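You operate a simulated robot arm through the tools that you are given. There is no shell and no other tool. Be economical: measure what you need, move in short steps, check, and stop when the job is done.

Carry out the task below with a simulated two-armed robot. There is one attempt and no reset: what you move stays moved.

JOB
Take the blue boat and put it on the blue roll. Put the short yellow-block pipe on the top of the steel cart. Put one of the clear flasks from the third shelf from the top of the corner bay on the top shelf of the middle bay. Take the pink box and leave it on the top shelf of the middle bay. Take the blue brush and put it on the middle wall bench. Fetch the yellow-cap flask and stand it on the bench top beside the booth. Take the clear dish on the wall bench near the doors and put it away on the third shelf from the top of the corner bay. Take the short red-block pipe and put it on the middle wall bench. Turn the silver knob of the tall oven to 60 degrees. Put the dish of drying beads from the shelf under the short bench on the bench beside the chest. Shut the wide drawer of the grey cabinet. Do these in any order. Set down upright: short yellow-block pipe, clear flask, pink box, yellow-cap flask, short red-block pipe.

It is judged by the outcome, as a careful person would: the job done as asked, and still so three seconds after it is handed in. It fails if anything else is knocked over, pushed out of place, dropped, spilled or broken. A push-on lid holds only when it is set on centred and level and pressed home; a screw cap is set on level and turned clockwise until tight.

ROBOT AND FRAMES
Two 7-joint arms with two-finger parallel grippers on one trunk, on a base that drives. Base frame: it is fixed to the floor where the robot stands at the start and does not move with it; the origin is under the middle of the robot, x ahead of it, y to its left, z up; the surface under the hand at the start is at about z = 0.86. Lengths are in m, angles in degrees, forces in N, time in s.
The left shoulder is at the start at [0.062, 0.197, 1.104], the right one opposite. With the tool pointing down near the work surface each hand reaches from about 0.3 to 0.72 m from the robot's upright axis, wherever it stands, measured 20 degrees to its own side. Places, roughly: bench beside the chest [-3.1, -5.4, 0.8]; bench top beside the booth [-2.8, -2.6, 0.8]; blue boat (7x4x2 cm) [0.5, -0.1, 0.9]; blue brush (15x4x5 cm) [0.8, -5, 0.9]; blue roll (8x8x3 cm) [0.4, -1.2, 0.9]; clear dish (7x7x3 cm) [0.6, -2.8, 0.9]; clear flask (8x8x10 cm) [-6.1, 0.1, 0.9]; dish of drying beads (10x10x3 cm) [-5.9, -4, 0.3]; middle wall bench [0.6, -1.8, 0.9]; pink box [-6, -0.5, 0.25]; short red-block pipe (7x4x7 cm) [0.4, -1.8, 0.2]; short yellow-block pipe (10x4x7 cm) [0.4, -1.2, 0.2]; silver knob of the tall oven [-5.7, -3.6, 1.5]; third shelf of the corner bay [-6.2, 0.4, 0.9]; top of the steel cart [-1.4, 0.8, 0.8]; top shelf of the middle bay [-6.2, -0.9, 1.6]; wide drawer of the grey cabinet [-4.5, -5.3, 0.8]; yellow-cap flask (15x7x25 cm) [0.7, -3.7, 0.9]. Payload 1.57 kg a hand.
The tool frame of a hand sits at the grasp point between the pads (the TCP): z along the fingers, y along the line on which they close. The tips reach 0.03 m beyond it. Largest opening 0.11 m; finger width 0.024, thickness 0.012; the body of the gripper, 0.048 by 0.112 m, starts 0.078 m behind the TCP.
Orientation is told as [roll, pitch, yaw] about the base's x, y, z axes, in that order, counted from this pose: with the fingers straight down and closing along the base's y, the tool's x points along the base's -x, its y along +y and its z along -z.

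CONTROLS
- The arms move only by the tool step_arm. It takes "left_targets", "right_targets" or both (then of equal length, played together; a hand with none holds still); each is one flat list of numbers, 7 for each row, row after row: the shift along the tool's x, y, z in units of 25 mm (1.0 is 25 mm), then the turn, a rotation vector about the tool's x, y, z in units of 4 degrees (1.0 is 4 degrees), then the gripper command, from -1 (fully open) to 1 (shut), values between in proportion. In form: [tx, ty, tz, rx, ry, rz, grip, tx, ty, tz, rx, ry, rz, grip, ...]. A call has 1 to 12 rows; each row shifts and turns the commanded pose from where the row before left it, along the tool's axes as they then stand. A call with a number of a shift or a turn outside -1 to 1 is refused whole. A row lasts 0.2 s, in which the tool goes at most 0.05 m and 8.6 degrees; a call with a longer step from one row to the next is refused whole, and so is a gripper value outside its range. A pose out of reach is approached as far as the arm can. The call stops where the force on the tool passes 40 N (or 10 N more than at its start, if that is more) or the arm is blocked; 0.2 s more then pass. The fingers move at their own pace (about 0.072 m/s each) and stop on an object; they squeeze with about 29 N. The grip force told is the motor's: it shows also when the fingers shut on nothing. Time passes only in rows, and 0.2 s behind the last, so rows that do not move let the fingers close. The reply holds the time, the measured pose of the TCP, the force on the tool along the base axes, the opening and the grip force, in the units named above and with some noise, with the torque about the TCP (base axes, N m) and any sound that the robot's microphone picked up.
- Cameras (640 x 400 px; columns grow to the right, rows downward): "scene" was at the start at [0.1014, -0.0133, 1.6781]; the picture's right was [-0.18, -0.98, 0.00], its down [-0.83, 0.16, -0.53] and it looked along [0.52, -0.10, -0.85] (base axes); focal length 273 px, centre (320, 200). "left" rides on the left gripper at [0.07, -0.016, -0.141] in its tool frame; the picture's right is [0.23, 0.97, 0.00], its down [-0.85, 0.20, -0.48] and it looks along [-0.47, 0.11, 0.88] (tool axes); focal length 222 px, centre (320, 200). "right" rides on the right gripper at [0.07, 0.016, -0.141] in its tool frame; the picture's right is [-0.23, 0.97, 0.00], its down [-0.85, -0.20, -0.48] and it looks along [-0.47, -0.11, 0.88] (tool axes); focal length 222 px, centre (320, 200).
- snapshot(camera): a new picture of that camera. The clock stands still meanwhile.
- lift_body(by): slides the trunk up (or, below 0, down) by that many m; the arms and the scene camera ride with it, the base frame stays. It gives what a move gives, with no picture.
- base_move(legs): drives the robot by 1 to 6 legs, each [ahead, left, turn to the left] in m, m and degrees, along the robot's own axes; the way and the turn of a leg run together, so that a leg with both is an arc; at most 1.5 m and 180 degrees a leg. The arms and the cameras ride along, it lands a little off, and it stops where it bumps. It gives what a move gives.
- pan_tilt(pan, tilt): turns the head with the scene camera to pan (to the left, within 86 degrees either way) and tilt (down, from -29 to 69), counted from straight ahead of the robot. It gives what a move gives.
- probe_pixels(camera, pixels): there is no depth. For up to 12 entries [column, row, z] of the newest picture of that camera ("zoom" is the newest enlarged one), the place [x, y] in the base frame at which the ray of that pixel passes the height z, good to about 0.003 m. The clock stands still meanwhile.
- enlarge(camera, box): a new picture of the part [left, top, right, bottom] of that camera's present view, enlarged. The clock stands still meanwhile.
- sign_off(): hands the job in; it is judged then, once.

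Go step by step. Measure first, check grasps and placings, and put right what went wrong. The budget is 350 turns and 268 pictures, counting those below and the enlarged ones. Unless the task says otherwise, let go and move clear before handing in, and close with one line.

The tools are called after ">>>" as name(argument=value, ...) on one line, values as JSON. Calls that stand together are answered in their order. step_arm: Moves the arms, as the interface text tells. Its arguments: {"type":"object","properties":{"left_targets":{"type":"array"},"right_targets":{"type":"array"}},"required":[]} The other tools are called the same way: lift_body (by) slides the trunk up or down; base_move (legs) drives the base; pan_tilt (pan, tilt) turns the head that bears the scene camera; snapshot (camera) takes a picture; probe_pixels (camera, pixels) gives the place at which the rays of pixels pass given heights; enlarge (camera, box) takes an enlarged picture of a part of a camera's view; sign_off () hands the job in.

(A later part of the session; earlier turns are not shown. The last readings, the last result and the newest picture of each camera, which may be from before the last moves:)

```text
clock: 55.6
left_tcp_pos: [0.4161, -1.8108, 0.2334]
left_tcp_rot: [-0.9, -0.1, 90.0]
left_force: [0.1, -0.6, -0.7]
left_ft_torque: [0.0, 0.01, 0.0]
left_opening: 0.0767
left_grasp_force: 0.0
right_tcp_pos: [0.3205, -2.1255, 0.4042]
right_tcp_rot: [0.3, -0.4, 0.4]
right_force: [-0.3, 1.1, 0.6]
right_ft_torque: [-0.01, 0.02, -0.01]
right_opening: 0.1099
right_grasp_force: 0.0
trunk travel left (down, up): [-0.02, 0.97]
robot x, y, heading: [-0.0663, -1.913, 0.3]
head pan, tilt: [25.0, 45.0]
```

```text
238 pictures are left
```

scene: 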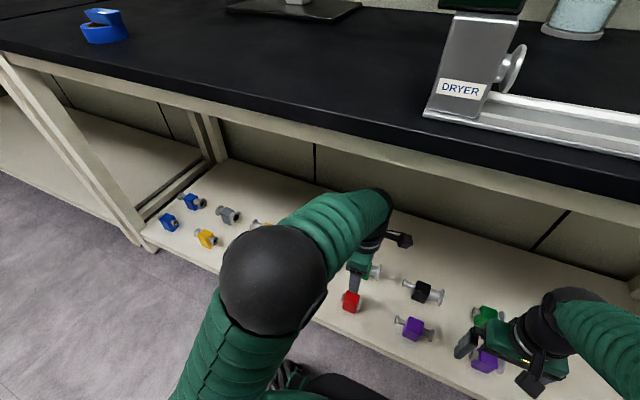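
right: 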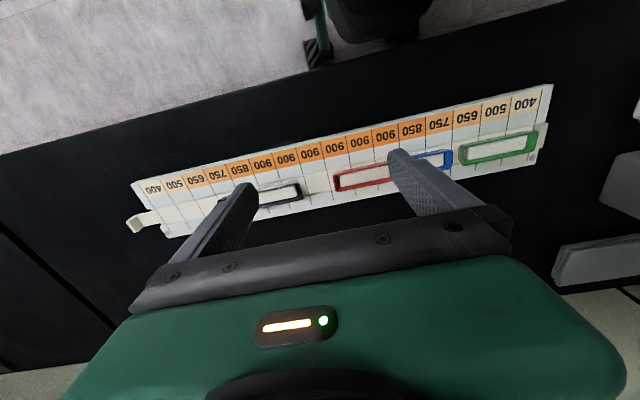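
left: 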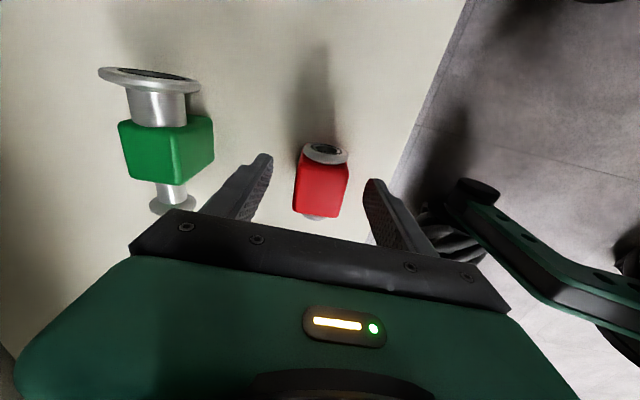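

The block looks about level with the tips (52 px for 4 cm), so I go 2 cm lower before closing.

>>> step_arm(left_targets=[-0.1, 0, 0.4, 0, 0, 0, -0.4, 0, 0, 0.3, 0, 0, 0, -0.4, 0, 0, 0, 0, 0, 0, -0.2, 0, 0, 0, 0, 0, 0, 0.2, 0, 0, 0, 0, 0, 0, 0.8, 0, 0, 0, 0, 0, 0, 1, 0, 0, 0, 0, 0, 0, 1])

>>> snapshot(camera="left")

```text
clock: 57.2
left_tcp_pos: [0.4178, -1.8082, 0.2169]
left_tcp_rot: [-0.9, -0.1, 90.0]
left_force: [-0.4, -0.4, -0.6]
left_ft_torque: [-0.01, -0.01, 0.02]
left_opening: 0.0398
left_grasp_force: 29.0
right_tcp_pos: [0.3206, -2.1256, 0.4054]
right_tcp_rot: [0.2, -0.5, 0.4]
right_force: [0.4, -1.0, 0.7]
right_ft_torque: [-0.02, -0.02, 0.03]
right_opening: 0.1101
right_grasp_force: 0.1
trunk travel left (down, up): [-0.02, 0.97]
robot x, y, heading: [-0.0706, -1.9109, 0.3]
head pan, tilt: [25.0, 45.0]
```

```text
237 pictures are left
```

left: 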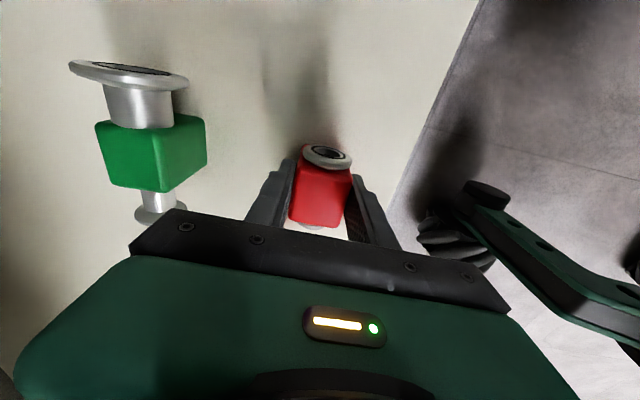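

Gripped at 0.040. I lift it, back out, raise the trunk, and drive to the clear bench area left of the dryer.

>>> step_arm(left_targets=[0, 0, -0.5, 0, 0, 0, 1, 0, 0, -1, 0, 0, 0, 1, 0, 0, -1, 0, 0, 0, 1, 0, 0, -1, 0, 0, 0, 1, 0, 0, -1, 0, 0, 0, 1, 0, 0, -1, 0, 0, 0, 1])

>>> base_move(legs=[[-0.5, 0, 0], [0, 0.3, 0]])

>>> snapshot(camera="left")

>>> lift_body(by=0.38)

>>> lift_body(by=0.33)

>>> pan_tilt(pan=0, tilt=45)

>>> snapshot(camera="scene")

```text
clock: 58.6
left_tcp_pos: [0.4158, -1.8078, 0.3529]
left_tcp_rot: [-0.9, -0.1, 90.1]
left_force: [0.2, 0.2, -2.2]
left_ft_torque: [0.02, 0.0, 0.03]
left_opening: 0.0399
left_grasp_force: 29.1
right_tcp_pos: [0.3204, -2.1238, 0.4052]
right_tcp_rot: [0.1, -0.5, 0.4]
right_force: [-0.9, -1.2, -1.2]
right_ft_torque: [0.0, -0.02, -0.02]
right_opening: 0.11
right_grasp_force: 0.1
trunk travel left (down, up): [-0.02, 0.97]
robot x, y, heading: [-0.0664, -1.9101, 0.2]
head pan, tilt: [25.0, 45.0]
```

```text
clock: 63.1
left_tcp_pos: [-0.0789, -1.5143, 0.3535]
left_tcp_rot: [-0.9, -0.1, 89.7]
left_force: [-0.1, -0.3, -2.4]
left_ft_torque: [0.02, -0.02, 0.02]
left_opening: 0.0399
left_grasp_force: 28.8
right_tcp_pos: [-0.1777, -1.8306, 0.4057]
right_tcp_rot: [0.2, -0.5, 0.0]
right_force: [-0.7, 0.1, 0.7]
right_ft_torque: [-0.01, 0.0, 0.01]
right_opening: 0.1103
right_grasp_force: 0.1
trunk travel left (down, up): [-0.02, 0.97]
robot x, y, heading: [-0.5634, -1.619, -0.1]
head pan, tilt: [25.0, 45.0]
```

```text
236 pictures are left
```

left: 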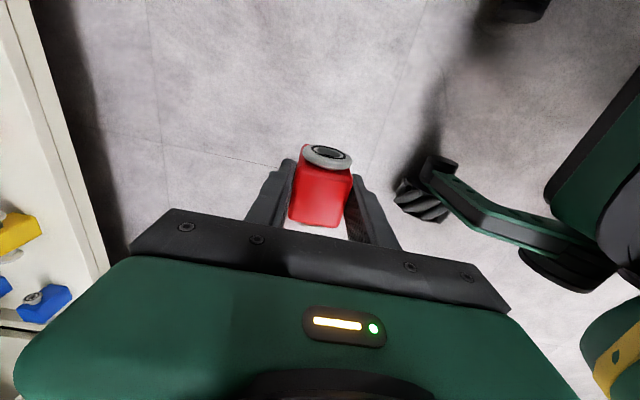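

```text
clock: 66.8
left_tcp_pos: [-0.0788, -1.5164, 0.7329]
left_tcp_rot: [-1.0, -0.1, 89.7]
left_force: [0.4, 0.2, -2.6]
left_ft_torque: [-0.04, -0.01, -0.01]
left_opening: 0.0397
left_grasp_force: 29.2
right_tcp_pos: [-0.1771, -1.8303, 0.7864]
right_tcp_rot: [0.2, -0.6, 0.0]
right_force: [0.6, 0.0, -0.5]
right_ft_torque: [-0.01, -0.02, -0.02]
right_opening: 0.1102
right_grasp_force: 0.1
trunk travel left (down, up): [-0.4, 0.59]
robot x, y, heading: [-0.5667, -1.6116, -0.2]
head pan, tilt: [25.0, 45.0]
```

```text
clock: 70.1
left_tcp_pos: [-0.0788, -1.515, 1.0643]
left_tcp_rot: [-1.1, -0.1, 89.6]
left_force: [-0.3, 0.2, -1.9]
left_ft_torque: [0.0, -0.02, -0.01]
left_opening: 0.0399
left_grasp_force: 29.2
right_tcp_pos: [-0.1764, -1.8301, 1.1157]
right_tcp_rot: [0.2, -0.5, 0.1]
right_force: [-0.3, -0.6, -0.2]
right_ft_torque: [-0.03, -0.02, 0.0]
right_opening: 0.1102
right_grasp_force: 0.1
trunk travel left (down, up): [-0.73, 0.26]
robot x, y, heading: [-0.5619, -1.614, -0.2]
head pan, tilt: [25.0, 45.0]
```

```text
clock: 71.0
left_tcp_pos: [-0.0791, -1.5159, 1.063]
left_tcp_rot: [-1.1, 0.0, 89.6]
left_force: [0.4, -0.3, -2.0]
left_ft_torque: [0.0, 0.02, -0.04]
left_opening: 0.0396
left_grasp_force: 28.9
right_tcp_pos: [-0.177, -1.8304, 1.1169]
right_tcp_rot: [0.2, -0.5, 0.1]
right_force: [0.5, -0.3, 0.4]
right_ft_torque: [0.01, 0.01, 0.0]
right_opening: 0.1102
right_grasp_force: 0.2
trunk travel left (down, up): [-0.73, 0.26]
robot x, y, heading: [-0.5632, -1.6161, -0.3]
head pan, tilt: [0.0, 45.0]
```

```text
235 pictures are left
```

scene: 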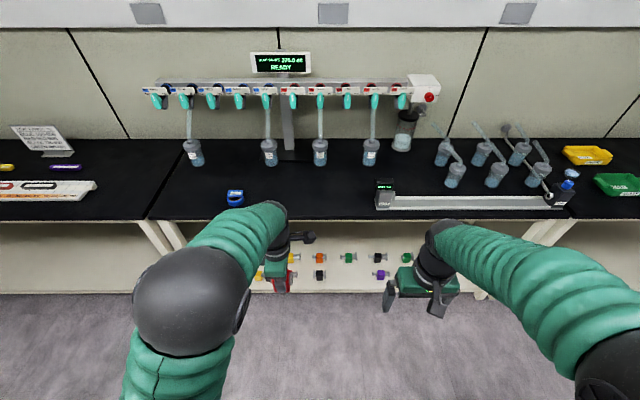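

The bench between the roll (235,197) and the dryer (377,195) is clear. I drive 0.49 ahead to set the red pipe at about [0.41, -1.515].

>>> base_move(legs=[[0.49, 0, 0]])

>>> snapshot(camera="left")

```text
clock: 73.9
left_tcp_pos: [0.4217, -1.519, 1.0641]
left_tcp_rot: [-1.0, -0.1, 89.6]
left_force: [0.3, -0.2, -1.7]
left_ft_torque: [-0.01, 0.02, 0.01]
left_opening: 0.0396
left_grasp_force: 28.5
right_tcp_pos: [0.3239, -1.8324, 1.1169]
right_tcp_rot: [0.2, -0.7, -0.1]
right_force: [-0.3, -0.6, -1.1]
right_ft_torque: [-0.02, 0.01, -0.04]
right_opening: 0.1099
right_grasp_force: 0.1
trunk travel left (down, up): [-0.73, 0.26]
robot x, y, heading: [-0.0602, -1.6198, -0.3]
head pan, tilt: [0.0, 45.0]
```

```text
234 pictures are left
```

left: 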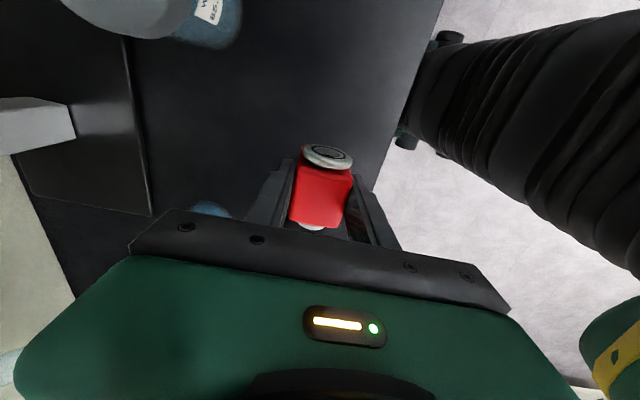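

Clear below. I lower to TCP 0.94, then in small steps until contact.

>>> step_arm(left_targets=[0, 0, 0.9, 0, 0, 0, 1, 0, 0, 0.9, 0, 0, 0, 1, 0, 0, 0.9, 0, 0, 0, 1, 0, 0, 0.9, 0, 0, 0, 1, 0, 0, 0.6, 0, 0, 0, 1, 0, 0, 0.4, 0, 0, 0, 1, 0, 0, 0.2, 0, 0, 0, 1, 0, 0, 0, 0, 0, 0, 1])

>>> step_arm(left_targets=[0, 0, 0.12, 0, 0, 0, 1, 0, 0, 0.12, 0, 0, 0, 1, 0, 0, 0.12, 0, 0, 0, 1, 0, 0, 0, 0, 0, 0, 1])

```text
clock: 75.7
left_tcp_pos: [0.4243, -1.5192, 0.9435]
left_tcp_rot: [-1.0, -0.1, 89.6]
left_force: [0.0, 0.6, -1.7]
left_ft_torque: [0.0, 0.0, -0.01]
left_opening: 0.0398
left_grasp_force: 28.8
right_tcp_pos: [0.3245, -1.8336, 1.1159]
right_tcp_rot: [0.2, -0.5, 0.0]
right_force: [-0.5, -0.1, -0.1]
right_ft_torque: [0.02, -0.03, 0.01]
right_opening: 0.1101
right_grasp_force: 0.1
trunk travel left (down, up): [-0.73, 0.26]
robot x, y, heading: [-0.0593, -1.6192, 0.0]
head pan, tilt: [0.0, 45.0]
```

```text
clock: 76.7
left_tcp_pos: [0.4262, -1.5193, 0.9344]
left_tcp_rot: [-1.1, -0.2, 89.6]
left_force: [1.0, -0.3, -1.7]
left_ft_torque: [0.0, 0.03, 0.0]
left_opening: 0.0398
left_grasp_force: 28.9
right_tcp_pos: [0.325, -1.8339, 1.1161]
right_tcp_rot: [0.2, -0.7, -0.1]
right_force: [0.1, 0.0, -0.1]
right_ft_torque: [0.0, -0.03, 0.02]
right_opening: 0.1101
right_grasp_force: 0.1
trunk travel left (down, up): [-0.73, 0.26]
robot x, y, heading: [-0.0609, -1.6188, -0.2]
head pan, tilt: [0.0, 45.0]
```

>>> step_arm(left_targets=[0, 0, 0.12, 0, 0, 0, 1, 0, 0, 0.12, 0, 0, 0, 1, 0, 0, 0.12, 0, 0, 0, 1, 0, 0, 0, 0, 0, 0, 1])

>>> step_arm(left_targets=[0, 0, 0.1, 0, 0, 0, 1, 0, 0, 0.1, 0, 0, 0, 1, 0, 0, 0, 0, 0, 0, 1])

```text
clock: 77.7
left_tcp_pos: [0.4256, -1.5184, 0.9233]
left_tcp_rot: [-1.0, -0.1, 89.7]
left_force: [0.2, -0.6, -2.0]
left_ft_torque: [-0.02, -0.06, -0.01]
left_opening: 0.0396
left_grasp_force: 28.7
right_tcp_pos: [0.3238, -1.8336, 1.117]
right_tcp_rot: [0.3, -0.6, 0.0]
right_force: [0.4, -0.3, -0.4]
right_ft_torque: [0.03, -0.01, 0.04]
right_opening: 0.11
right_grasp_force: 0.1
trunk travel left (down, up): [-0.73, 0.26]
robot x, y, heading: [-0.0626, -1.618, -0.5]
head pan, tilt: [0.0, 45.0]
```

```text
clock: 78.5
left_tcp_pos: [0.4263, -1.5184, 0.9184]
left_tcp_rot: [-1.0, -0.1, 89.7]
left_force: [-0.2, 0.2, -2.1]
left_ft_torque: [0.03, -0.04, -0.02]
left_opening: 0.0398
left_grasp_force: 29.4
right_tcp_pos: [0.3241, -1.8342, 1.1157]
right_tcp_rot: [0.2, -0.6, -0.1]
right_force: [-0.1, -0.1, -0.1]
right_ft_torque: [0.0, -0.01, 0.01]
right_opening: 0.11
right_grasp_force: 0.2
trunk travel left (down, up): [-0.73, 0.26]
robot x, y, heading: [-0.0603, -1.6159, -0.4]
head pan, tilt: [0.0, 45.0]
```

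No contact yet; I keep lowering in small steps.

>>> step_arm(left_targets=[0, 0, 0.12, 0, 0, 0, 1, 0, 0, 0.12, 0, 0, 0, 1, 0, 0, 0.12, 0, 0, 0, 1, 0, 0, 0, 0, 0, 0, 1])

>>> snapshot(camera="left")

```text
clock: 79.5
left_tcp_pos: [0.4246, -1.5193, 0.9129]
left_tcp_rot: [-1.2, -0.2, 89.6]
left_force: [3.3, 0.8, 17.8]
left_ft_torque: [-0.12, 0.2, -0.01]
left_opening: 0.0397
left_grasp_force: 29.2
right_tcp_pos: [0.3227, -1.8343, 1.1158]
right_tcp_rot: [0.3, -0.7, -0.1]
right_force: [-0.2, -0.6, 0.5]
right_ft_torque: [-0.03, 0.01, 0.06]
right_opening: 0.1103
right_grasp_force: 0.0
trunk travel left (down, up): [-0.73, 0.26]
robot x, y, heading: [-0.0646, -1.6174, -0.2]
head pan, tilt: [0.0, 45.0]
```

```text
233 pictures are left
```

left: 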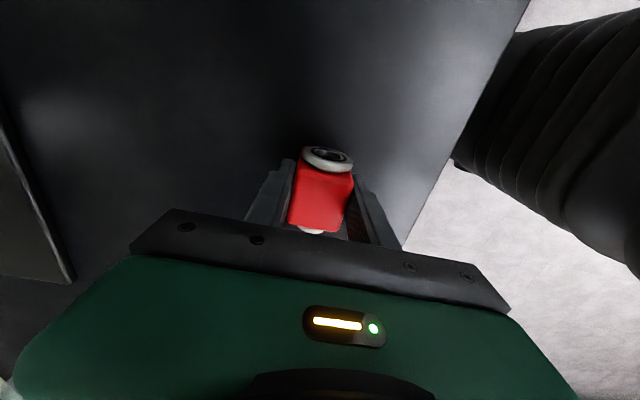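

Contact (18 N). I release and rise.

>>> step_arm(left_targets=[0, 0, -0.05, 0, 0, 0, 0.5, 0, 0, 0, 0, 0, 0, 0, 0, 0, 0, 0, 0, 0, -0.3, 0, 0, 0, 0, 0, 0, -0.4, 0, 0, -0.6, 0, 0, 0, -0.4, 0, 0, -1, 0, 0, 0, -0.4, 0, 0, -1, 0, 0, 0, -0.4, 0, 0, -1, 0, 0, 0, -0.4, 0, 0, -1, 0, 0, 0, -0.4, 0, 0, -1, 0, 0, 0, -0.4, 0, 0, -1, 0, 0, 0, -0.4])

>>> snapshot(camera="left")

```text
clock: 81.9
left_tcp_pos: [0.4217, -1.5173, 1.0775]
left_tcp_rot: [-0.9, -0.1, 89.6]
left_force: [-0.2, -0.9, 1.0]
left_ft_torque: [0.0, 0.03, -0.05]
left_opening: 0.0769
left_grasp_force: 0.0
right_tcp_pos: [0.325, -1.8334, 1.1183]
right_tcp_rot: [0.2, -0.6, 0.0]
right_force: [0.4, -0.2, 0.4]
right_ft_torque: [-0.01, -0.03, -0.03]
right_opening: 0.1099
right_grasp_force: 0.0
trunk travel left (down, up): [-0.73, 0.26]
robot x, y, heading: [-0.0601, -1.621, -0.2]
head pan, tilt: [0.0, 45.0]
```

```text
232 pictures are left
```

left: 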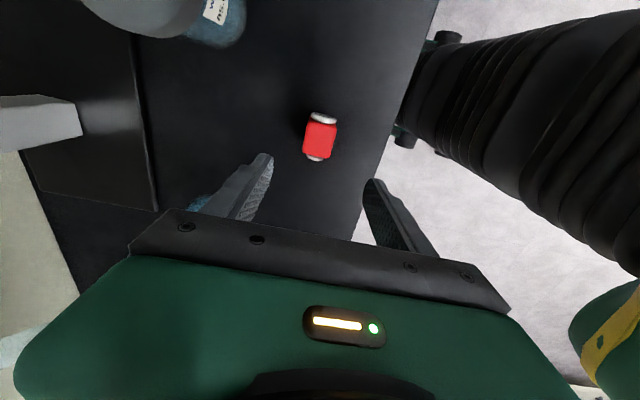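

The red pipe stands on the bench. Next the yellow one: back out, lower, shift left, then drive in partway and look.

>>> base_move(legs=[[-0.5, 0, 0.2], [0, 0.283, 0]])

>>> lift_body(by=-0.35)

>>> lift_body(by=-0.35)

>>> base_move(legs=[[0.4, 0, 0]])

>>> snapshot(camera="left")

>>> snapshot(camera="scene")

```text
clock: 86.4
left_tcp_pos: [-0.0774, -1.2419, 1.078]
left_tcp_rot: [-1.0, -0.7, 89.2]
left_force: [0.8, -0.5, 0.1]
left_ft_torque: [0.01, 0.03, -0.03]
left_opening: 0.0773
left_grasp_force: 0.0
right_tcp_pos: [-0.1751, -1.5596, 1.1152]
right_tcp_rot: [0.8, -0.6, -0.2]
right_force: [1.0, 0.2, -0.1]
right_ft_torque: [0.04, 0.0, -0.03]
right_opening: 0.11
right_grasp_force: 0.0
trunk travel left (down, up): [-0.73, 0.26]
robot x, y, heading: [-0.5579, -1.3313, -0.6]
head pan, tilt: [0.0, 45.0]
```

```text
clock: 89.9
left_tcp_pos: [-0.0787, -1.2314, 0.7263]
left_tcp_rot: [-1.0, 0.0, 89.2]
left_force: [0.4, -0.6, 0.0]
left_ft_torque: [-0.03, -0.02, -0.03]
left_opening: 0.0769
left_grasp_force: 0.1
right_tcp_pos: [-0.1762, -1.5477, 0.7671]
right_tcp_rot: [0.1, -0.7, -0.2]
right_force: [-0.2, 0.0, 0.0]
right_ft_torque: [-0.02, 0.02, -0.01]
right_opening: 0.1101
right_grasp_force: 0.0
trunk travel left (down, up): [-0.38, 0.61]
robot x, y, heading: [-0.5616, -1.3341, -0.3]
head pan, tilt: [0.0, 45.0]
```

```text
clock: 93.3
left_tcp_pos: [-0.0783, -1.2312, 0.3761]
left_tcp_rot: [-1.2, 0.0, 89.3]
left_force: [-1.0, -0.1, 0.3]
left_ft_torque: [0.02, 0.01, 0.04]
left_opening: 0.0769
left_grasp_force: 0.0
right_tcp_pos: [-0.1768, -1.5471, 0.4165]
right_tcp_rot: [0.2, -0.6, -0.1]
right_force: [-0.2, -0.1, 0.1]
right_ft_torque: [0.02, -0.02, 0.03]
right_opening: 0.1097
right_grasp_force: 0.0
trunk travel left (down, up): [-0.03, 0.96]
robot x, y, heading: [-0.5595, -1.3285, -0.5]
head pan, tilt: [0.0, 45.0]
```

```text
clock: 95.8
left_tcp_pos: [0.3262, -1.2411, 0.3772]
left_tcp_rot: [-1.1, 0.0, 88.9]
left_force: [-0.1, -0.6, -0.5]
left_ft_torque: [0.01, 0.04, 0.0]
left_opening: 0.077
left_grasp_force: 0.1
right_tcp_pos: [0.2238, -1.5559, 0.4173]
right_tcp_rot: [0.2, -0.7, -0.7]
right_force: [-0.3, -1.1, -0.7]
right_ft_torque: [0.0, 0.0, -0.01]
right_opening: 0.1099
right_grasp_force: 0.0
trunk travel left (down, up): [-0.03, 0.96]
robot x, y, heading: [-0.1569, -1.3359, -1.2]
head pan, tilt: [0.0, 45.0]
```

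```text
231 pictures are left
```

left: 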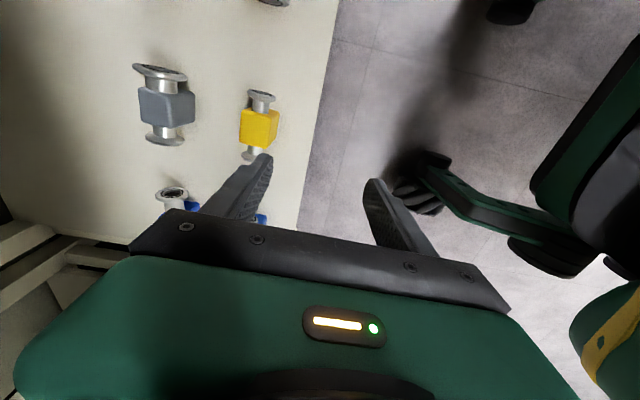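

```text
230 pictures are left
```

scene: 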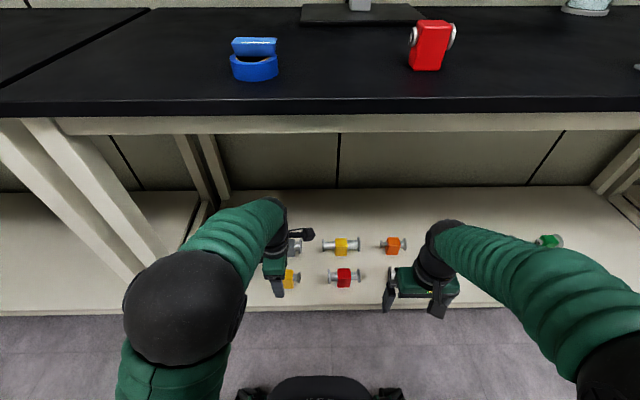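

Boat and red pipe stand well. The yellow block is at (258,127); probe at its top height 0.23.

>>> probe_pixels(camera="left", pixels=[[242, 122, 0.23], [270, 128, 0.23], [258, 108, 0.23], [252, 143, 0.23], [260, 93, 0.22], [252, 157, 0.2]])

>>> enlarge(camera="left", box=[180, 70, 340, 170])

```text
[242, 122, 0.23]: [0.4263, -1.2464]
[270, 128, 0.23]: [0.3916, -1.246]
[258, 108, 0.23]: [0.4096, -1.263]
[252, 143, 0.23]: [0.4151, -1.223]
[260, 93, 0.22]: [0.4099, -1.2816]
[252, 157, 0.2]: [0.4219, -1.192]
```

```text
4.00 times, centred on (260, 120) of left
```

zoom: 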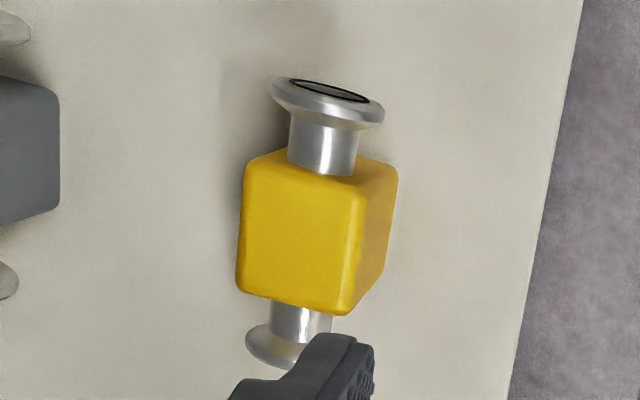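

I check the block's slant with its edges.

>>> probe_pixels(camera="zoom", pixels=[[246, 170, 0.23], [238, 280, 0.23], [364, 190, 0.23], [347, 305, 0.23], [300, 235, 0.23]])

>>> base_move(legs=[[0.083, 0, 1.0]])

```text
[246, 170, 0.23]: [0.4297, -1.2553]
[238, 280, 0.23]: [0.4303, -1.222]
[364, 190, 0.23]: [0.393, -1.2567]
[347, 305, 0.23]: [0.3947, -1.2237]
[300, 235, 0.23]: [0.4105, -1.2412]
```

```text
clock: 96.9
left_tcp_pos: [0.4065, -1.2334, 0.3775]
left_tcp_rot: [-1.1, 0.0, 89.7]
left_force: [0.0, -0.5, 0.0]
left_ft_torque: [0.03, 0.01, 0.02]
left_opening: 0.0769
left_grasp_force: 0.0
right_tcp_pos: [0.3108, -1.5496, 0.4175]
right_tcp_rot: [0.2, -0.7, 0.3]
right_force: [0.0, 0.2, 1.1]
right_ft_torque: [0.0, 0.01, -0.02]
right_opening: 0.11
right_grasp_force: 0.0
trunk travel left (down, up): [-0.03, 0.96]
robot x, y, heading: [-0.0757, -1.3359, -0.3]
head pan, tilt: [0.0, 45.0]
```

Square to the tool; centre [0.412, -1.240]. Descend to TCP 0.217 and close, then lift.

>>> step_arm(left_targets=[0.26, -0.16, 0.8, 0, 0, 0, -0.4, 0, 0, 0.9, 0, 0, 0, -0.4, 0, 0, 0.9, 0, 0, 0, -0.4, 0, 0, 0.9, 0, 0, 0, -0.4, 0, 0, 0.9, 0, 0, 0, -0.4, 0, 0, 0.9, 0, 0, 0, -0.4, 0, 0, 0.8, 0, 0, 0, -0.4, 0, 0, 0.3, 0, 0, 0, -0.4, 0, 0, 0, 0, 0, 0, -0.4])

>>> step_arm(left_targets=[0, 0, 0, 0, 0, 0, -0.1, 0, 0, 0, 0, 0, 0, 0.2, 0, 0, 0, 0, 0, 0, 0.8, 0, 0, 0, 0, 0, 0, 1, 0, 0, 0, 0, 0, 0, 1, 0, 0, -0.5, 0, 0, 0, 1, 0, 0, -1, 0, 0, 0, 1, 0, 0, -1, 0, 0, 0, 1, 0, 0, -1, 0, 0, 0, 1, 0, 0, -1, 0, 0, 0, 1])

>>> snapshot(camera="left")

```text
clock: 98.9
left_tcp_pos: [0.4145, -1.2403, 0.219]
left_tcp_rot: [-1.3, 0.1, 89.8]
left_force: [-0.3, -0.8, 0.2]
left_ft_torque: [0.01, 0.0, 0.02]
left_opening: 0.0769
left_grasp_force: 0.1
right_tcp_pos: [0.3086, -1.5501, 0.4182]
right_tcp_rot: [0.3, -0.8, 0.3]
right_force: [0.2, 0.3, -0.2]
right_ft_torque: [0.05, 0.0, -0.01]
right_opening: 0.11
right_grasp_force: 0.0
trunk travel left (down, up): [-0.03, 0.96]
robot x, y, heading: [-0.0743, -1.3369, 0.0]
head pan, tilt: [0.0, 45.0]
```

```text
clock: 101.1
left_tcp_pos: [0.409, -1.2395, 0.3313]
left_tcp_rot: [-1.0, -0.1, 89.8]
left_force: [0.2, 0.7, -2.2]
left_ft_torque: [-0.01, -0.01, -0.02]
left_opening: 0.0398
left_grasp_force: 28.9
right_tcp_pos: [0.3086, -1.5499, 0.4165]
right_tcp_rot: [0.2, -0.7, 0.3]
right_force: [0.8, -0.3, -0.1]
right_ft_torque: [-0.02, 0.01, -0.01]
right_opening: 0.1101
right_grasp_force: 0.1
trunk travel left (down, up): [-0.03, 0.96]
robot x, y, heading: [-0.0749, -1.3349, 0.1]
head pan, tilt: [0.0, 45.0]
```

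```text
228 pictures are left
```

left: 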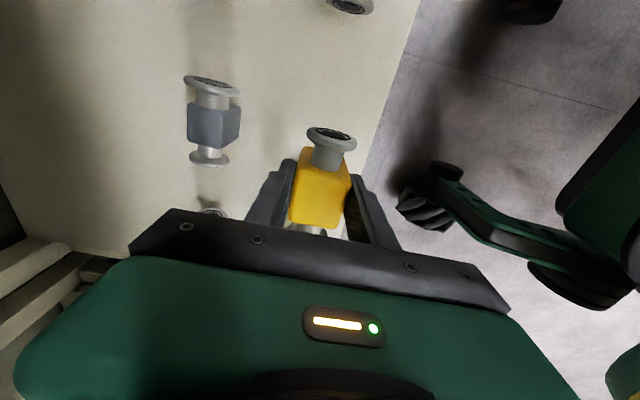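

Yellow pipe held. I back out, raise the trunk, turn left to heading 90 and look toward the cart.

>>> base_move(legs=[[-0.6, 0, 0]])

>>> lift_body(by=0.4)

>>> lift_body(by=0.36)

>>> base_move(legs=[[-0.35, 0, 0], [0, 0, 90]])

>>> pan_tilt(pan=0, tilt=25)

>>> snapshot(camera="scene")

```text
clock: 104.5
left_tcp_pos: [-0.206, -1.2365, 0.3302]
left_tcp_rot: [-1.2, 0.1, 90.7]
left_force: [0.8, 0.4, -2.7]
left_ft_torque: [0.04, 0.0, 0.0]
left_opening: 0.0398
left_grasp_force: 29.2
right_tcp_pos: [-0.2992, -1.5482, 0.419]
right_tcp_rot: [0.2, -0.8, 1.1]
right_force: [-0.7, -0.8, -0.1]
right_ft_torque: [0.0, 0.0, 0.02]
right_opening: 0.1099
right_grasp_force: 0.1
trunk travel left (down, up): [-0.03, 0.96]
robot x, y, heading: [-0.6859, -1.3405, 1.1]
head pan, tilt: [0.0, 45.0]
```

```text
clock: 108.3
left_tcp_pos: [-0.2041, -1.2373, 0.7318]
left_tcp_rot: [-1.2, 0.1, 90.8]
left_force: [-0.3, 0.4, -3.0]
left_ft_torque: [-0.04, -0.01, 0.01]
left_opening: 0.0397
left_grasp_force: 29.1
right_tcp_pos: [-0.2997, -1.5478, 0.8177]
right_tcp_rot: [0.3, -0.8, 1.0]
right_force: [0.1, -1.2, 0.7]
right_ft_torque: [0.0, -0.01, 0.02]
right_opening: 0.11
right_grasp_force: 0.1
trunk travel left (down, up): [-0.43, 0.56]
robot x, y, heading: [-0.6891, -1.3396, 1.0]
head pan, tilt: [0.0, 45.0]
```

```text
clock: 111.8
left_tcp_pos: [-0.2056, -1.2373, 1.0916]
left_tcp_rot: [-1.2, 0.1, 90.7]
left_force: [0.6, -0.3, -2.0]
left_ft_torque: [-0.05, -0.01, -0.02]
left_opening: 0.0398
left_grasp_force: 29.2
right_tcp_pos: [-0.2978, -1.5479, 1.178]
right_tcp_rot: [0.2, -0.9, 1.2]
right_force: [-0.2, -0.8, 0.0]
right_ft_torque: [0.01, -0.01, -0.01]
right_opening: 0.1102
right_grasp_force: 0.0
trunk travel left (down, up): [-0.79, 0.2]
robot x, y, heading: [-0.6876, -1.3407, 0.8]
head pan, tilt: [0.0, 45.0]
```

```text
clock: 114.2
left_tcp_pos: [-0.5541, -1.2472, 1.0907]
left_tcp_rot: [-1.2, -0.7, 90.7]
left_force: [-0.3, -1.1, -2.1]
left_ft_torque: [0.04, -0.02, -0.01]
left_opening: 0.0399
left_grasp_force: 29.3
right_tcp_pos: [-0.6462, -1.56, 1.1759]
right_tcp_rot: [0.7, -0.8, 1.3]
right_force: [-0.2, 1.1, -0.4]
right_ft_torque: [0.06, -0.06, -0.01]
right_opening: 0.1097
right_grasp_force: 0.1
trunk travel left (down, up): [-0.79, 0.2]
robot x, y, heading: [-1.0333, -1.34, 0.7]
head pan, tilt: [0.0, 45.0]
stopped in leg 1: the robot was blocked; the commanded pose is now the measured one
```

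```text
clock: 115.0
left_tcp_pos: [-0.5529, -1.2418, 1.0923]
left_tcp_rot: [-1.2, -0.1, 90.7]
left_force: [-0.2, 0.8, -1.6]
left_ft_torque: [-0.02, 0.0, 0.0]
left_opening: 0.0398
left_grasp_force: 28.6
right_tcp_pos: [-0.648, -1.554, 1.1779]
right_tcp_rot: [0.4, -0.8, 1.3]
right_force: [0.3, 0.3, -0.7]
right_ft_torque: [0.02, -0.02, -0.04]
right_opening: 0.1098
right_grasp_force: 0.0
trunk travel left (down, up): [-0.79, 0.2]
robot x, y, heading: [-1.0342, -1.3425, 1.1]
head pan, tilt: [0.0, 25.0]
```

```text
227 pictures are left
```

scene: 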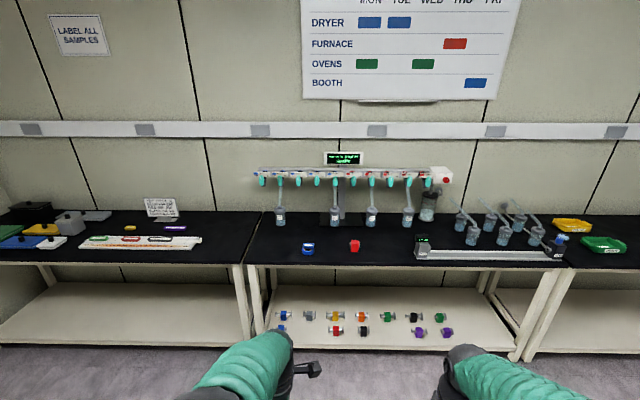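

I bumped something behind. I move ahead a bit, then turn left 90 and look before going on.

>>> base_move(legs=[[0.3, 0, 0], [0, 0, 90]])

>>> snapshot(camera="scene")

>>> pan_tilt(pan=80, tilt=25)

>>> snapshot(camera="scene")

```text
clock: 120.8
left_tcp_pos: [-0.8079, -0.851, 1.0922]
left_tcp_rot: [-1.3, -0.4, 177.9]
left_force: [-0.3, -0.6, -1.4]
left_ft_torque: [0.02, -0.01, 0.02]
left_opening: 0.0398
left_grasp_force: 28.8
right_tcp_pos: [-0.5002, -0.9602, 1.1768]
right_tcp_rot: [0.5, -0.8, 88.3]
right_force: [-0.5, -0.8, 0.3]
right_ft_torque: [-0.02, -0.01, -0.04]
right_opening: 0.1102
right_grasp_force: 0.0
trunk travel left (down, up): [-0.79, 0.2]
robot x, y, heading: [-0.7323, -1.3368, 88.4]
head pan, tilt: [0.0, 25.0]
```

```text
226 pictures are left
```

scene: 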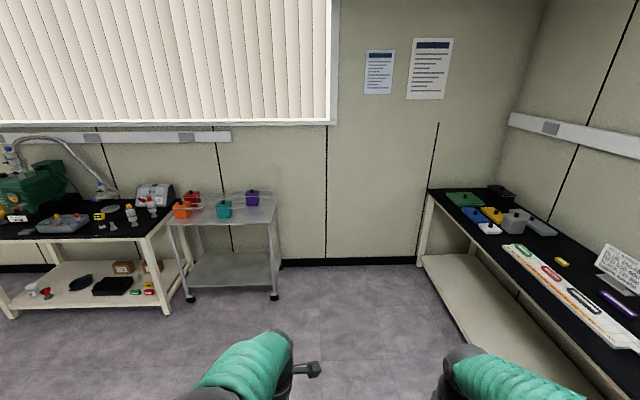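

```text
clock: 122.3
left_tcp_pos: [-0.808, -0.8525, 1.0917]
left_tcp_rot: [-1.2, -0.2, 178.0]
left_force: [0.4, 0.1, -2.0]
left_ft_torque: [-0.02, 0.01, 0.04]
left_opening: 0.04
left_grasp_force: 29.4
right_tcp_pos: [-0.5017, -0.9603, 1.1773]
right_tcp_rot: [0.5, -0.9, 88.3]
right_force: [-0.5, 0.3, 0.6]
right_ft_torque: [-0.01, -0.02, -0.04]
right_opening: 0.1101
right_grasp_force: 0.0
trunk travel left (down, up): [-0.79, 0.2]
robot x, y, heading: [-0.7317, -1.337, 88.1]
head pan, tilt: [80.0, 25.0]
```

```text
225 pictures are left
```

scene: 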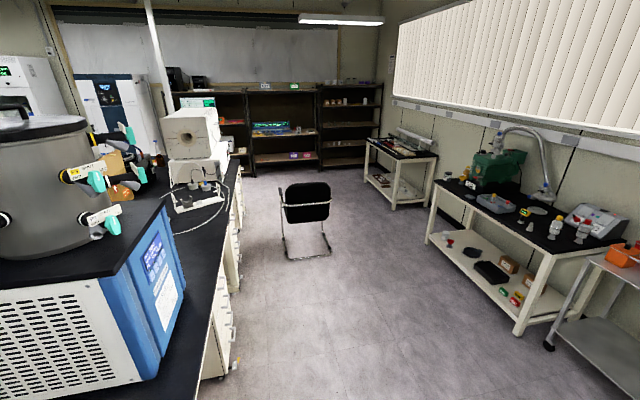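

The cart with three little pots stands left of ahead. I turn the head to it and get a closer view after driving to about [-1.0, -0.3].

>>> base_move(legs=[[1.0, 0.35, 2]])

>>> pan_tilt(pan=15, tilt=35)

>>> snapshot(camera="scene")

```text
clock: 127.8
left_tcp_pos: [-1.1254, 0.1722, 1.093]
left_tcp_rot: [-1.3, -0.4, 178.2]
left_force: [-0.2, 0.1, -2.6]
left_ft_torque: [0.01, 0.0, 0.01]
left_opening: 0.0397
left_grasp_force: 29.0
right_tcp_pos: [-0.8172, 0.0646, 1.1771]
right_tcp_rot: [0.5, -0.8, 88.8]
right_force: [-0.7, -0.8, 0.1]
right_ft_torque: [0.04, 0.04, 0.0]
right_opening: 0.1102
right_grasp_force: 0.0
trunk travel left (down, up): [-0.79, 0.2]
robot x, y, heading: [-1.0489, -0.3085, 88.4]
head pan, tilt: [80.0, 25.0]
```

```text
clock: 129.2
left_tcp_pos: [-1.1251, 0.1708, 1.0928]
left_tcp_rot: [-1.3, -0.2, 178.1]
left_force: [0.4, -1.0, -2.3]
left_ft_torque: [0.03, -0.03, 0.01]
left_opening: 0.0397
left_grasp_force: 29.4
right_tcp_pos: [-0.8194, 0.0631, 1.1768]
right_tcp_rot: [0.5, -0.9, 88.7]
right_force: [0.3, 1.0, -0.1]
right_ft_torque: [-0.01, 0.0, 0.0]
right_opening: 0.1098
right_grasp_force: 0.1
trunk travel left (down, up): [-0.79, 0.2]
robot x, y, heading: [-1.0487, -0.3081, 88.2]
head pan, tilt: [15.0, 35.0]
```

```text
224 pictures are left
```

scene: 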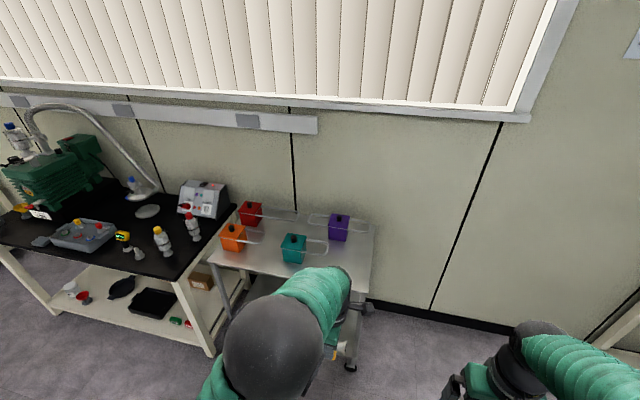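

Four pots on the cart; free space shows near (350,255). I zoom and probe at cart-top height.

>>> enlarge(camera="scene", box=[190, 180, 430, 330])

>>> probe_pixels(camera="scene", pixels=[[350, 255, 0.8], [376, 228, 0.8], [370, 290, 0.8], [340, 238, 0.8], [294, 262, 0.8], [233, 250, 0.8], [207, 263, 0.8], [252, 222, 0.8]])

```text
2.67 times, centred on (310, 255) of scene
```

zoom: 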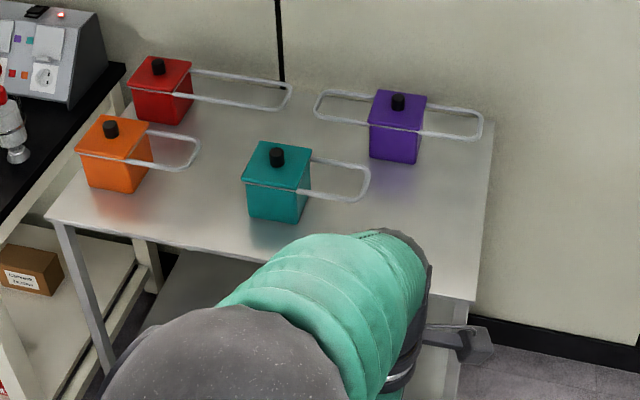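

```text
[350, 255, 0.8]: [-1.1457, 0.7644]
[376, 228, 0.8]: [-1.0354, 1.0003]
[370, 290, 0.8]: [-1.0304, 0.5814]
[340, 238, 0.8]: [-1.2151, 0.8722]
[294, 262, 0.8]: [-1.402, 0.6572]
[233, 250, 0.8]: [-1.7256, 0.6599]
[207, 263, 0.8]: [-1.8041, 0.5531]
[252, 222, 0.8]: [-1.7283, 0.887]
```

I'll set it at about [-1.115, 0.67], clear of the teal and purple pots' handles. Driving 0.5 ahead.

>>> base_move(legs=[[0.497, 0.0, 0]])

>>> snapshot(camera="left")

>>> snapshot(camera="scene")

```text
clock: 132.1
left_tcp_pos: [-1.1112, 0.6674, 1.0937]
left_tcp_rot: [-1.4, -0.3, 178.2]
left_force: [-0.4, -0.3, -1.9]
left_ft_torque: [0.01, 0.02, -0.03]
left_opening: 0.0396
left_grasp_force: 28.8
right_tcp_pos: [-0.8055, 0.5585, 1.1786]
right_tcp_rot: [0.5, -1.0, 88.6]
right_force: [0.6, -0.6, -0.7]
right_ft_torque: [0.0, 0.02, -0.02]
right_opening: 0.1099
right_grasp_force: 0.0
trunk travel left (down, up): [-0.79, 0.2]
robot x, y, heading: [-1.0332, 0.1847, 88.5]
head pan, tilt: [15.0, 35.0]
```

```text
222 pictures are left
```

left: 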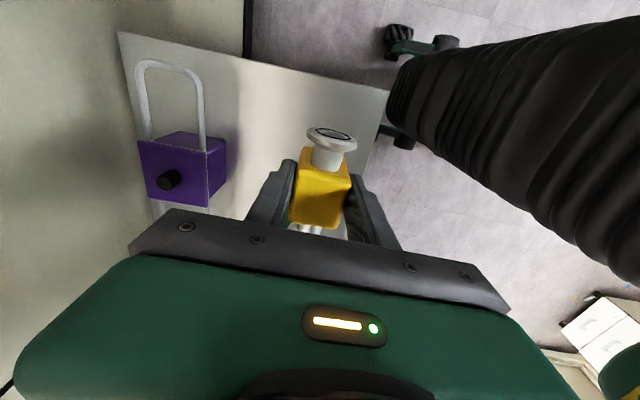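

```text
221 pictures are left
```

scene: 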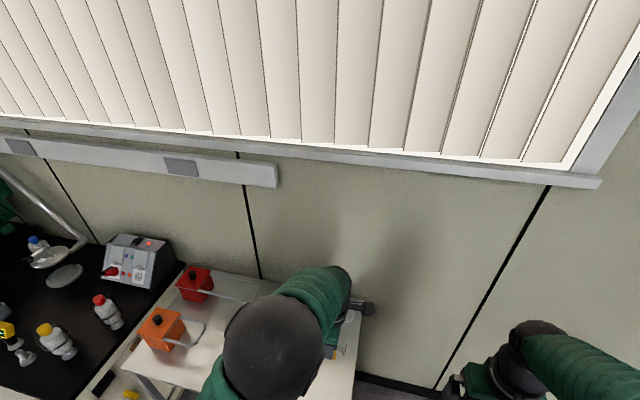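

The spot below is clear. I lower to TCP 0.90 first.

>>> step_arm(left_targets=[0, 0, 1, 0, 0, 0, 1, 0, 0, 1, 0, 0, 0, 1, 0, 0, 1, 0, 0, 0, 1, 0, 0, 1, 0, 0, 0, 1, 0, 0, 1, 0, 0, 0, 1, 0, 0, 1, 0, 0, 0, 1, 0, 0, 1, 0, 0, 0, 1, 0, 0, 0.5, 0, 0, 0, 1, 0, 0, 0, 0, 0, 0, 1])

>>> step_arm(left_targets=[0, 0, 0.15, 0, 0, 0, 1, 0, 0, 0.15, 0, 0, 0, 1, 0, 0, 0.15, 0, 0, 0, 1, 0, 0, 0.15, 0, 0, 0, 1, 0, 0, 0, 0, 0, 0, 1])

>>> snapshot(camera="left")

```text
clock: 134.1
left_tcp_pos: [-1.1126, 0.6705, 0.9066]
left_tcp_rot: [-1.3, -0.2, 178.0]
left_force: [1.0, -0.3, -2.2]
left_ft_torque: [0.0, -0.02, -0.01]
left_opening: 0.0398
left_grasp_force: 28.9
right_tcp_pos: [-0.8053, 0.5601, 1.1779]
right_tcp_rot: [0.5, -1.0, 88.5]
right_force: [0.0, 0.4, -0.2]
right_ft_torque: [-0.02, 0.01, 0.02]
right_opening: 0.1101
right_grasp_force: 0.0
trunk travel left (down, up): [-0.79, 0.2]
robot x, y, heading: [-1.0363, 0.1852, 88.3]
head pan, tilt: [15.0, 35.0]
```

```text
clock: 135.3
left_tcp_pos: [-1.1121, 0.672, 0.8896]
left_tcp_rot: [-1.5, -0.3, 178.1]
left_force: [0.2, -0.8, -1.9]
left_ft_torque: [-0.01, 0.01, 0.01]
left_opening: 0.0396
left_grasp_force: 28.6
right_tcp_pos: [-0.8053, 0.5594, 1.1782]
right_tcp_rot: [0.6, -1.0, 88.6]
right_force: [-0.1, 0.1, 0.2]
right_ft_torque: [0.0, 0.01, -0.03]
right_opening: 0.1102
right_grasp_force: 0.0
trunk travel left (down, up): [-0.79, 0.2]
robot x, y, heading: [-1.0367, 0.1855, 88.5]
head pan, tilt: [15.0, 35.0]
```

```text
220 pictures are left
```

left: 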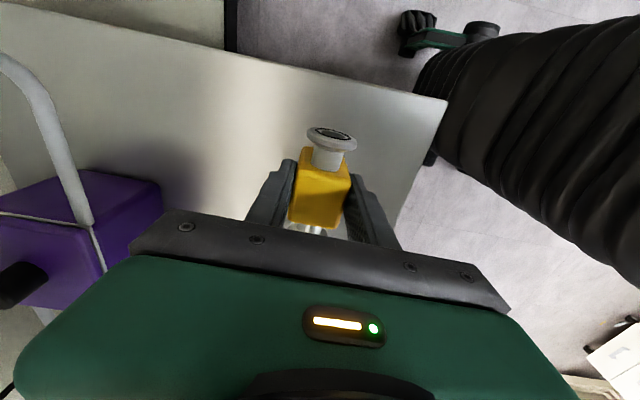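

Still free; I continue in small steps.

>>> step_arm(left_targets=[0, 0, 0.15, 0, 0, 0, 1, 0, 0, 0.15, 0, 0, 0, 1, 0, 0, 0.15, 0, 0, 0, 1, 0, 0, 0.15, 0, 0, 0, 1, 0, 0, 0, 0, 0, 0, 1])

>>> step_arm(left_targets=[0, 0, 0.12, 0, 0, 0, 1, 0, 0, 0.12, 0, 0, 0, 1, 0, 0, 0.12, 0, 0, 0, 1, 0, 0, 0, 0, 0, 0, 1])

```text
clock: 136.5
left_tcp_pos: [-1.1134, 0.6739, 0.8752]
left_tcp_rot: [-1.5, -0.2, 178.1]
left_force: [0.2, 0.4, -1.9]
left_ft_torque: [0.0, 0.02, 0.01]
left_opening: 0.0397
left_grasp_force: 28.8
right_tcp_pos: [-0.8051, 0.5602, 1.1774]
right_tcp_rot: [0.5, -1.0, 88.6]
right_force: [0.3, 0.3, -0.4]
right_ft_torque: [0.0, 0.03, -0.01]
right_opening: 0.1101
right_grasp_force: 0.0
trunk travel left (down, up): [-0.79, 0.2]
robot x, y, heading: [-1.0365, 0.187, 88.1]
head pan, tilt: [15.0, 35.0]
```

```text
clock: 137.5
left_tcp_pos: [-1.1126, 0.6741, 0.8661]
left_tcp_rot: [-1.3, -0.3, 178.1]
left_force: [0.8, 0.0, -1.6]
left_ft_torque: [0.02, -0.01, -0.03]
left_opening: 0.0398
left_grasp_force: 29.0
right_tcp_pos: [-0.8042, 0.5587, 1.1791]
right_tcp_rot: [0.5, -1.0, 88.6]
right_force: [-0.5, 0.6, 0.9]
right_ft_torque: [0.01, 0.01, 0.06]
right_opening: 0.1101
right_grasp_force: 0.1
trunk travel left (down, up): [-0.79, 0.2]
robot x, y, heading: [-1.0364, 0.1853, 88.8]
head pan, tilt: [15.0, 35.0]
```

>>> step_arm(left_targets=[0, 0, 0.12, 0, 0, 0, 1, 0, 0, 0.12, 0, 0, 0, 1, 0, 0, 0.12, 0, 0, 0, 1, 0, 0, 0, 0, 0, 0, 1])

>>> snapshot(camera="left")

```text
clock: 138.5
left_tcp_pos: [-1.1119, 0.673, 0.8585]
left_tcp_rot: [-1.6, -0.4, 178.1]
left_force: [-1.7, -1.1, 11.1]
left_ft_torque: [-0.37, -0.14, -0.05]
left_opening: 0.04
left_grasp_force: 28.8
right_tcp_pos: [-0.8048, 0.5596, 1.1781]
right_tcp_rot: [0.4, -1.0, 88.5]
right_force: [-0.5, 0.0, -0.2]
right_ft_torque: [-0.03, 0.0, 0.01]
right_opening: 0.1101
right_grasp_force: 0.1
trunk travel left (down, up): [-0.79, 0.2]
robot x, y, heading: [-1.036, 0.1866, 88.1]
head pan, tilt: [15.0, 35.0]
```

```text
219 pictures are left
```

left: 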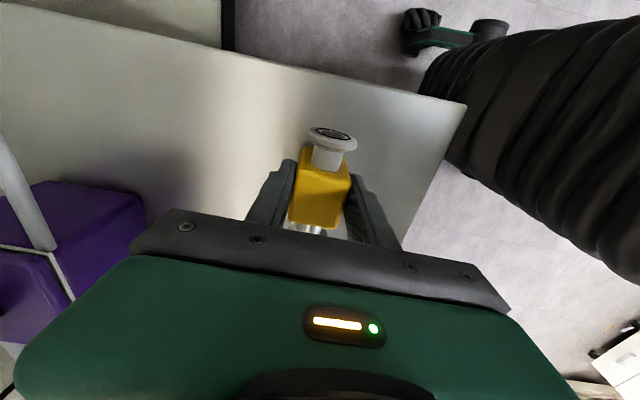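

Contact. I open and rise.

>>> step_arm(left_targets=[0, 0, 0, 0, 0, 0, 0.5, 0, 0, 0, 0, 0, 0, 0, 0, 0, 0, 0, 0, 0, -0.2, 0, 0, 0, 0, 0, 0, -0.3, 0, 0, -0.5, 0, 0, 0, -0.3, 0, 0, -1, 0, 0, 0, -0.3, 0, 0, -1, 0, 0, 0, -0.3, 0, 0, -1, 0, 0, 0, -0.3, 0, 0, -1, 0, 0, 0, -0.3, 0, 0, -1, 0, 0, 0, -0.3, 0, 0, -1, 0, 0, 0, -0.3, 0, 0, -1, 0, 0, 0, -0.3])

>>> snapshot(camera="left")

```text
clock: 141.1
left_tcp_pos: [-1.1187, 0.6691, 1.0389]
left_tcp_rot: [-1.2, -0.6, 179.0]
left_force: [-0.3, -0.4, 0.6]
left_ft_torque: [0.03, 0.0, 0.01]
left_opening: 0.0715
left_grasp_force: 0.0
right_tcp_pos: [-0.8058, 0.5604, 1.1756]
right_tcp_rot: [0.5, -1.0, 88.5]
right_force: [-0.2, 0.0, 0.3]
right_ft_torque: [0.02, 0.02, -0.03]
right_opening: 0.1098
right_grasp_force: 0.0
trunk travel left (down, up): [-0.79, 0.2]
robot x, y, heading: [-1.0342, 0.1838, 88.4]
head pan, tilt: [15.0, 35.0]
```

```text
218 pictures are left
```

left: 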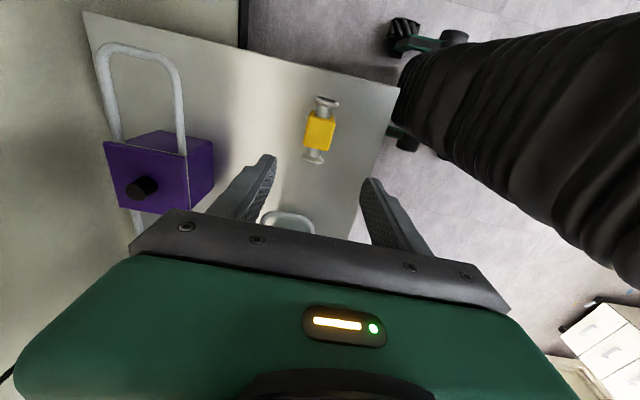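

Yellow pipe stands on the cart. Now I back out, turn to face down the corridor (heading -90) and look.

>>> base_move(legs=[[-0.8, -0.4, 0], [0, 0, -178]])

>>> pan_tilt(pan=0, tilt=22)

>>> snapshot(camera="scene")

```text
clock: 152.9
left_tcp_pos: [-0.5257, -1.0936, 1.0428]
left_tcp_rot: [-1.3, -0.3, 4.1]
left_force: [-0.2, -0.7, 0.7]
left_ft_torque: [0.0, -0.03, 0.0]
left_opening: 0.0714
left_grasp_force: 0.0
right_tcp_pos: [-0.846, -1.0139, 1.1767]
right_tcp_rot: [0.4, -1.0, -86.1]
right_force: [0.9, 0.2, 0.2]
right_ft_torque: [0.0, 0.0, 0.03]
right_opening: 0.11
right_grasp_force: 0.1
trunk travel left (down, up): [-0.79, 0.2]
robot x, y, heading: [-0.6492, -0.6192, -86.0]
head pan, tilt: [15.0, 35.0]
```

```text
clock: 153.7
left_tcp_pos: [-0.5234, -1.0928, 1.0428]
left_tcp_rot: [-1.4, -0.5, 4.4]
left_force: [1.2, 0.4, 0.0]
left_ft_torque: [0.0, 0.01, -0.01]
left_opening: 0.0715
left_grasp_force: 0.1
right_tcp_pos: [-0.8462, -1.0133, 1.1778]
right_tcp_rot: [0.5, -1.0, -86.0]
right_force: [-0.8, -0.5, 0.5]
right_ft_torque: [0.0, -0.03, -0.01]
right_opening: 0.1101
right_grasp_force: 0.0
trunk travel left (down, up): [-0.79, 0.2]
robot x, y, heading: [-0.6512, -0.622, -86.2]
head pan, tilt: [0.0, 22.0]
```

```text
217 pictures are left
```

scene: 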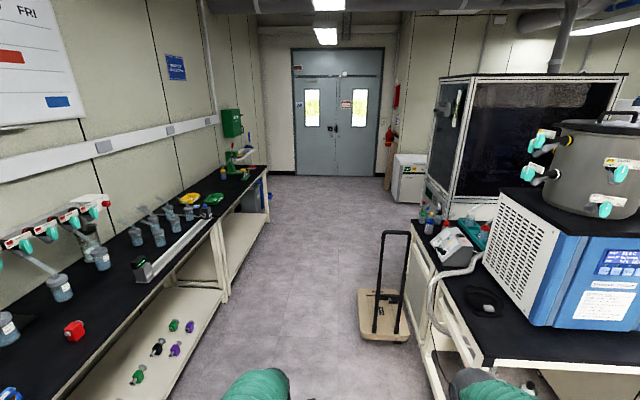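

A hand truck stands on the right at (385,315). I probe the floor positions of it and the benches.

>>> probe_pixels(camera="scene", pixels=[[360, 338, 0.05], [360, 292, 0.05], [405, 343, 0.05], [270, 221, 0.0], [270, 165, 0.86], [225, 298, 0.0], [383, 190, 0.0], [400, 200, 0.0], [245, 175, 0.86]])

>>> enlarge(camera="scene", box=[180, 100, 340, 240])

```text
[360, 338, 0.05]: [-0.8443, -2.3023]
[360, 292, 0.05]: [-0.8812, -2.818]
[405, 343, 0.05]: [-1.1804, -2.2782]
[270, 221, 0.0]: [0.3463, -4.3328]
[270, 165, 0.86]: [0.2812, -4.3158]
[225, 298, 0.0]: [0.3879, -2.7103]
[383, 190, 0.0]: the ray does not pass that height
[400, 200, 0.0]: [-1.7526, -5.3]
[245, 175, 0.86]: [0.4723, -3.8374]
```

```text
2.86 times, centred on (260, 170) of scene
```

zoom: 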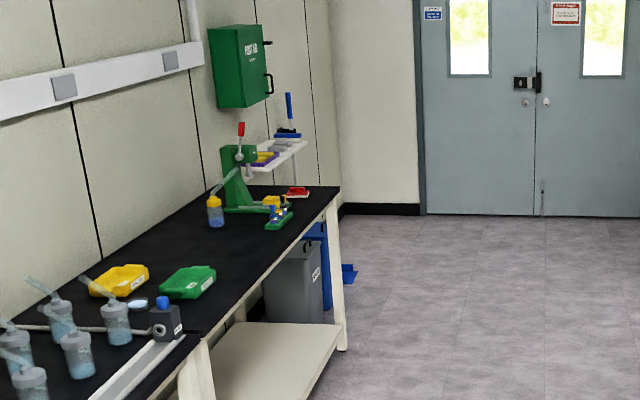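

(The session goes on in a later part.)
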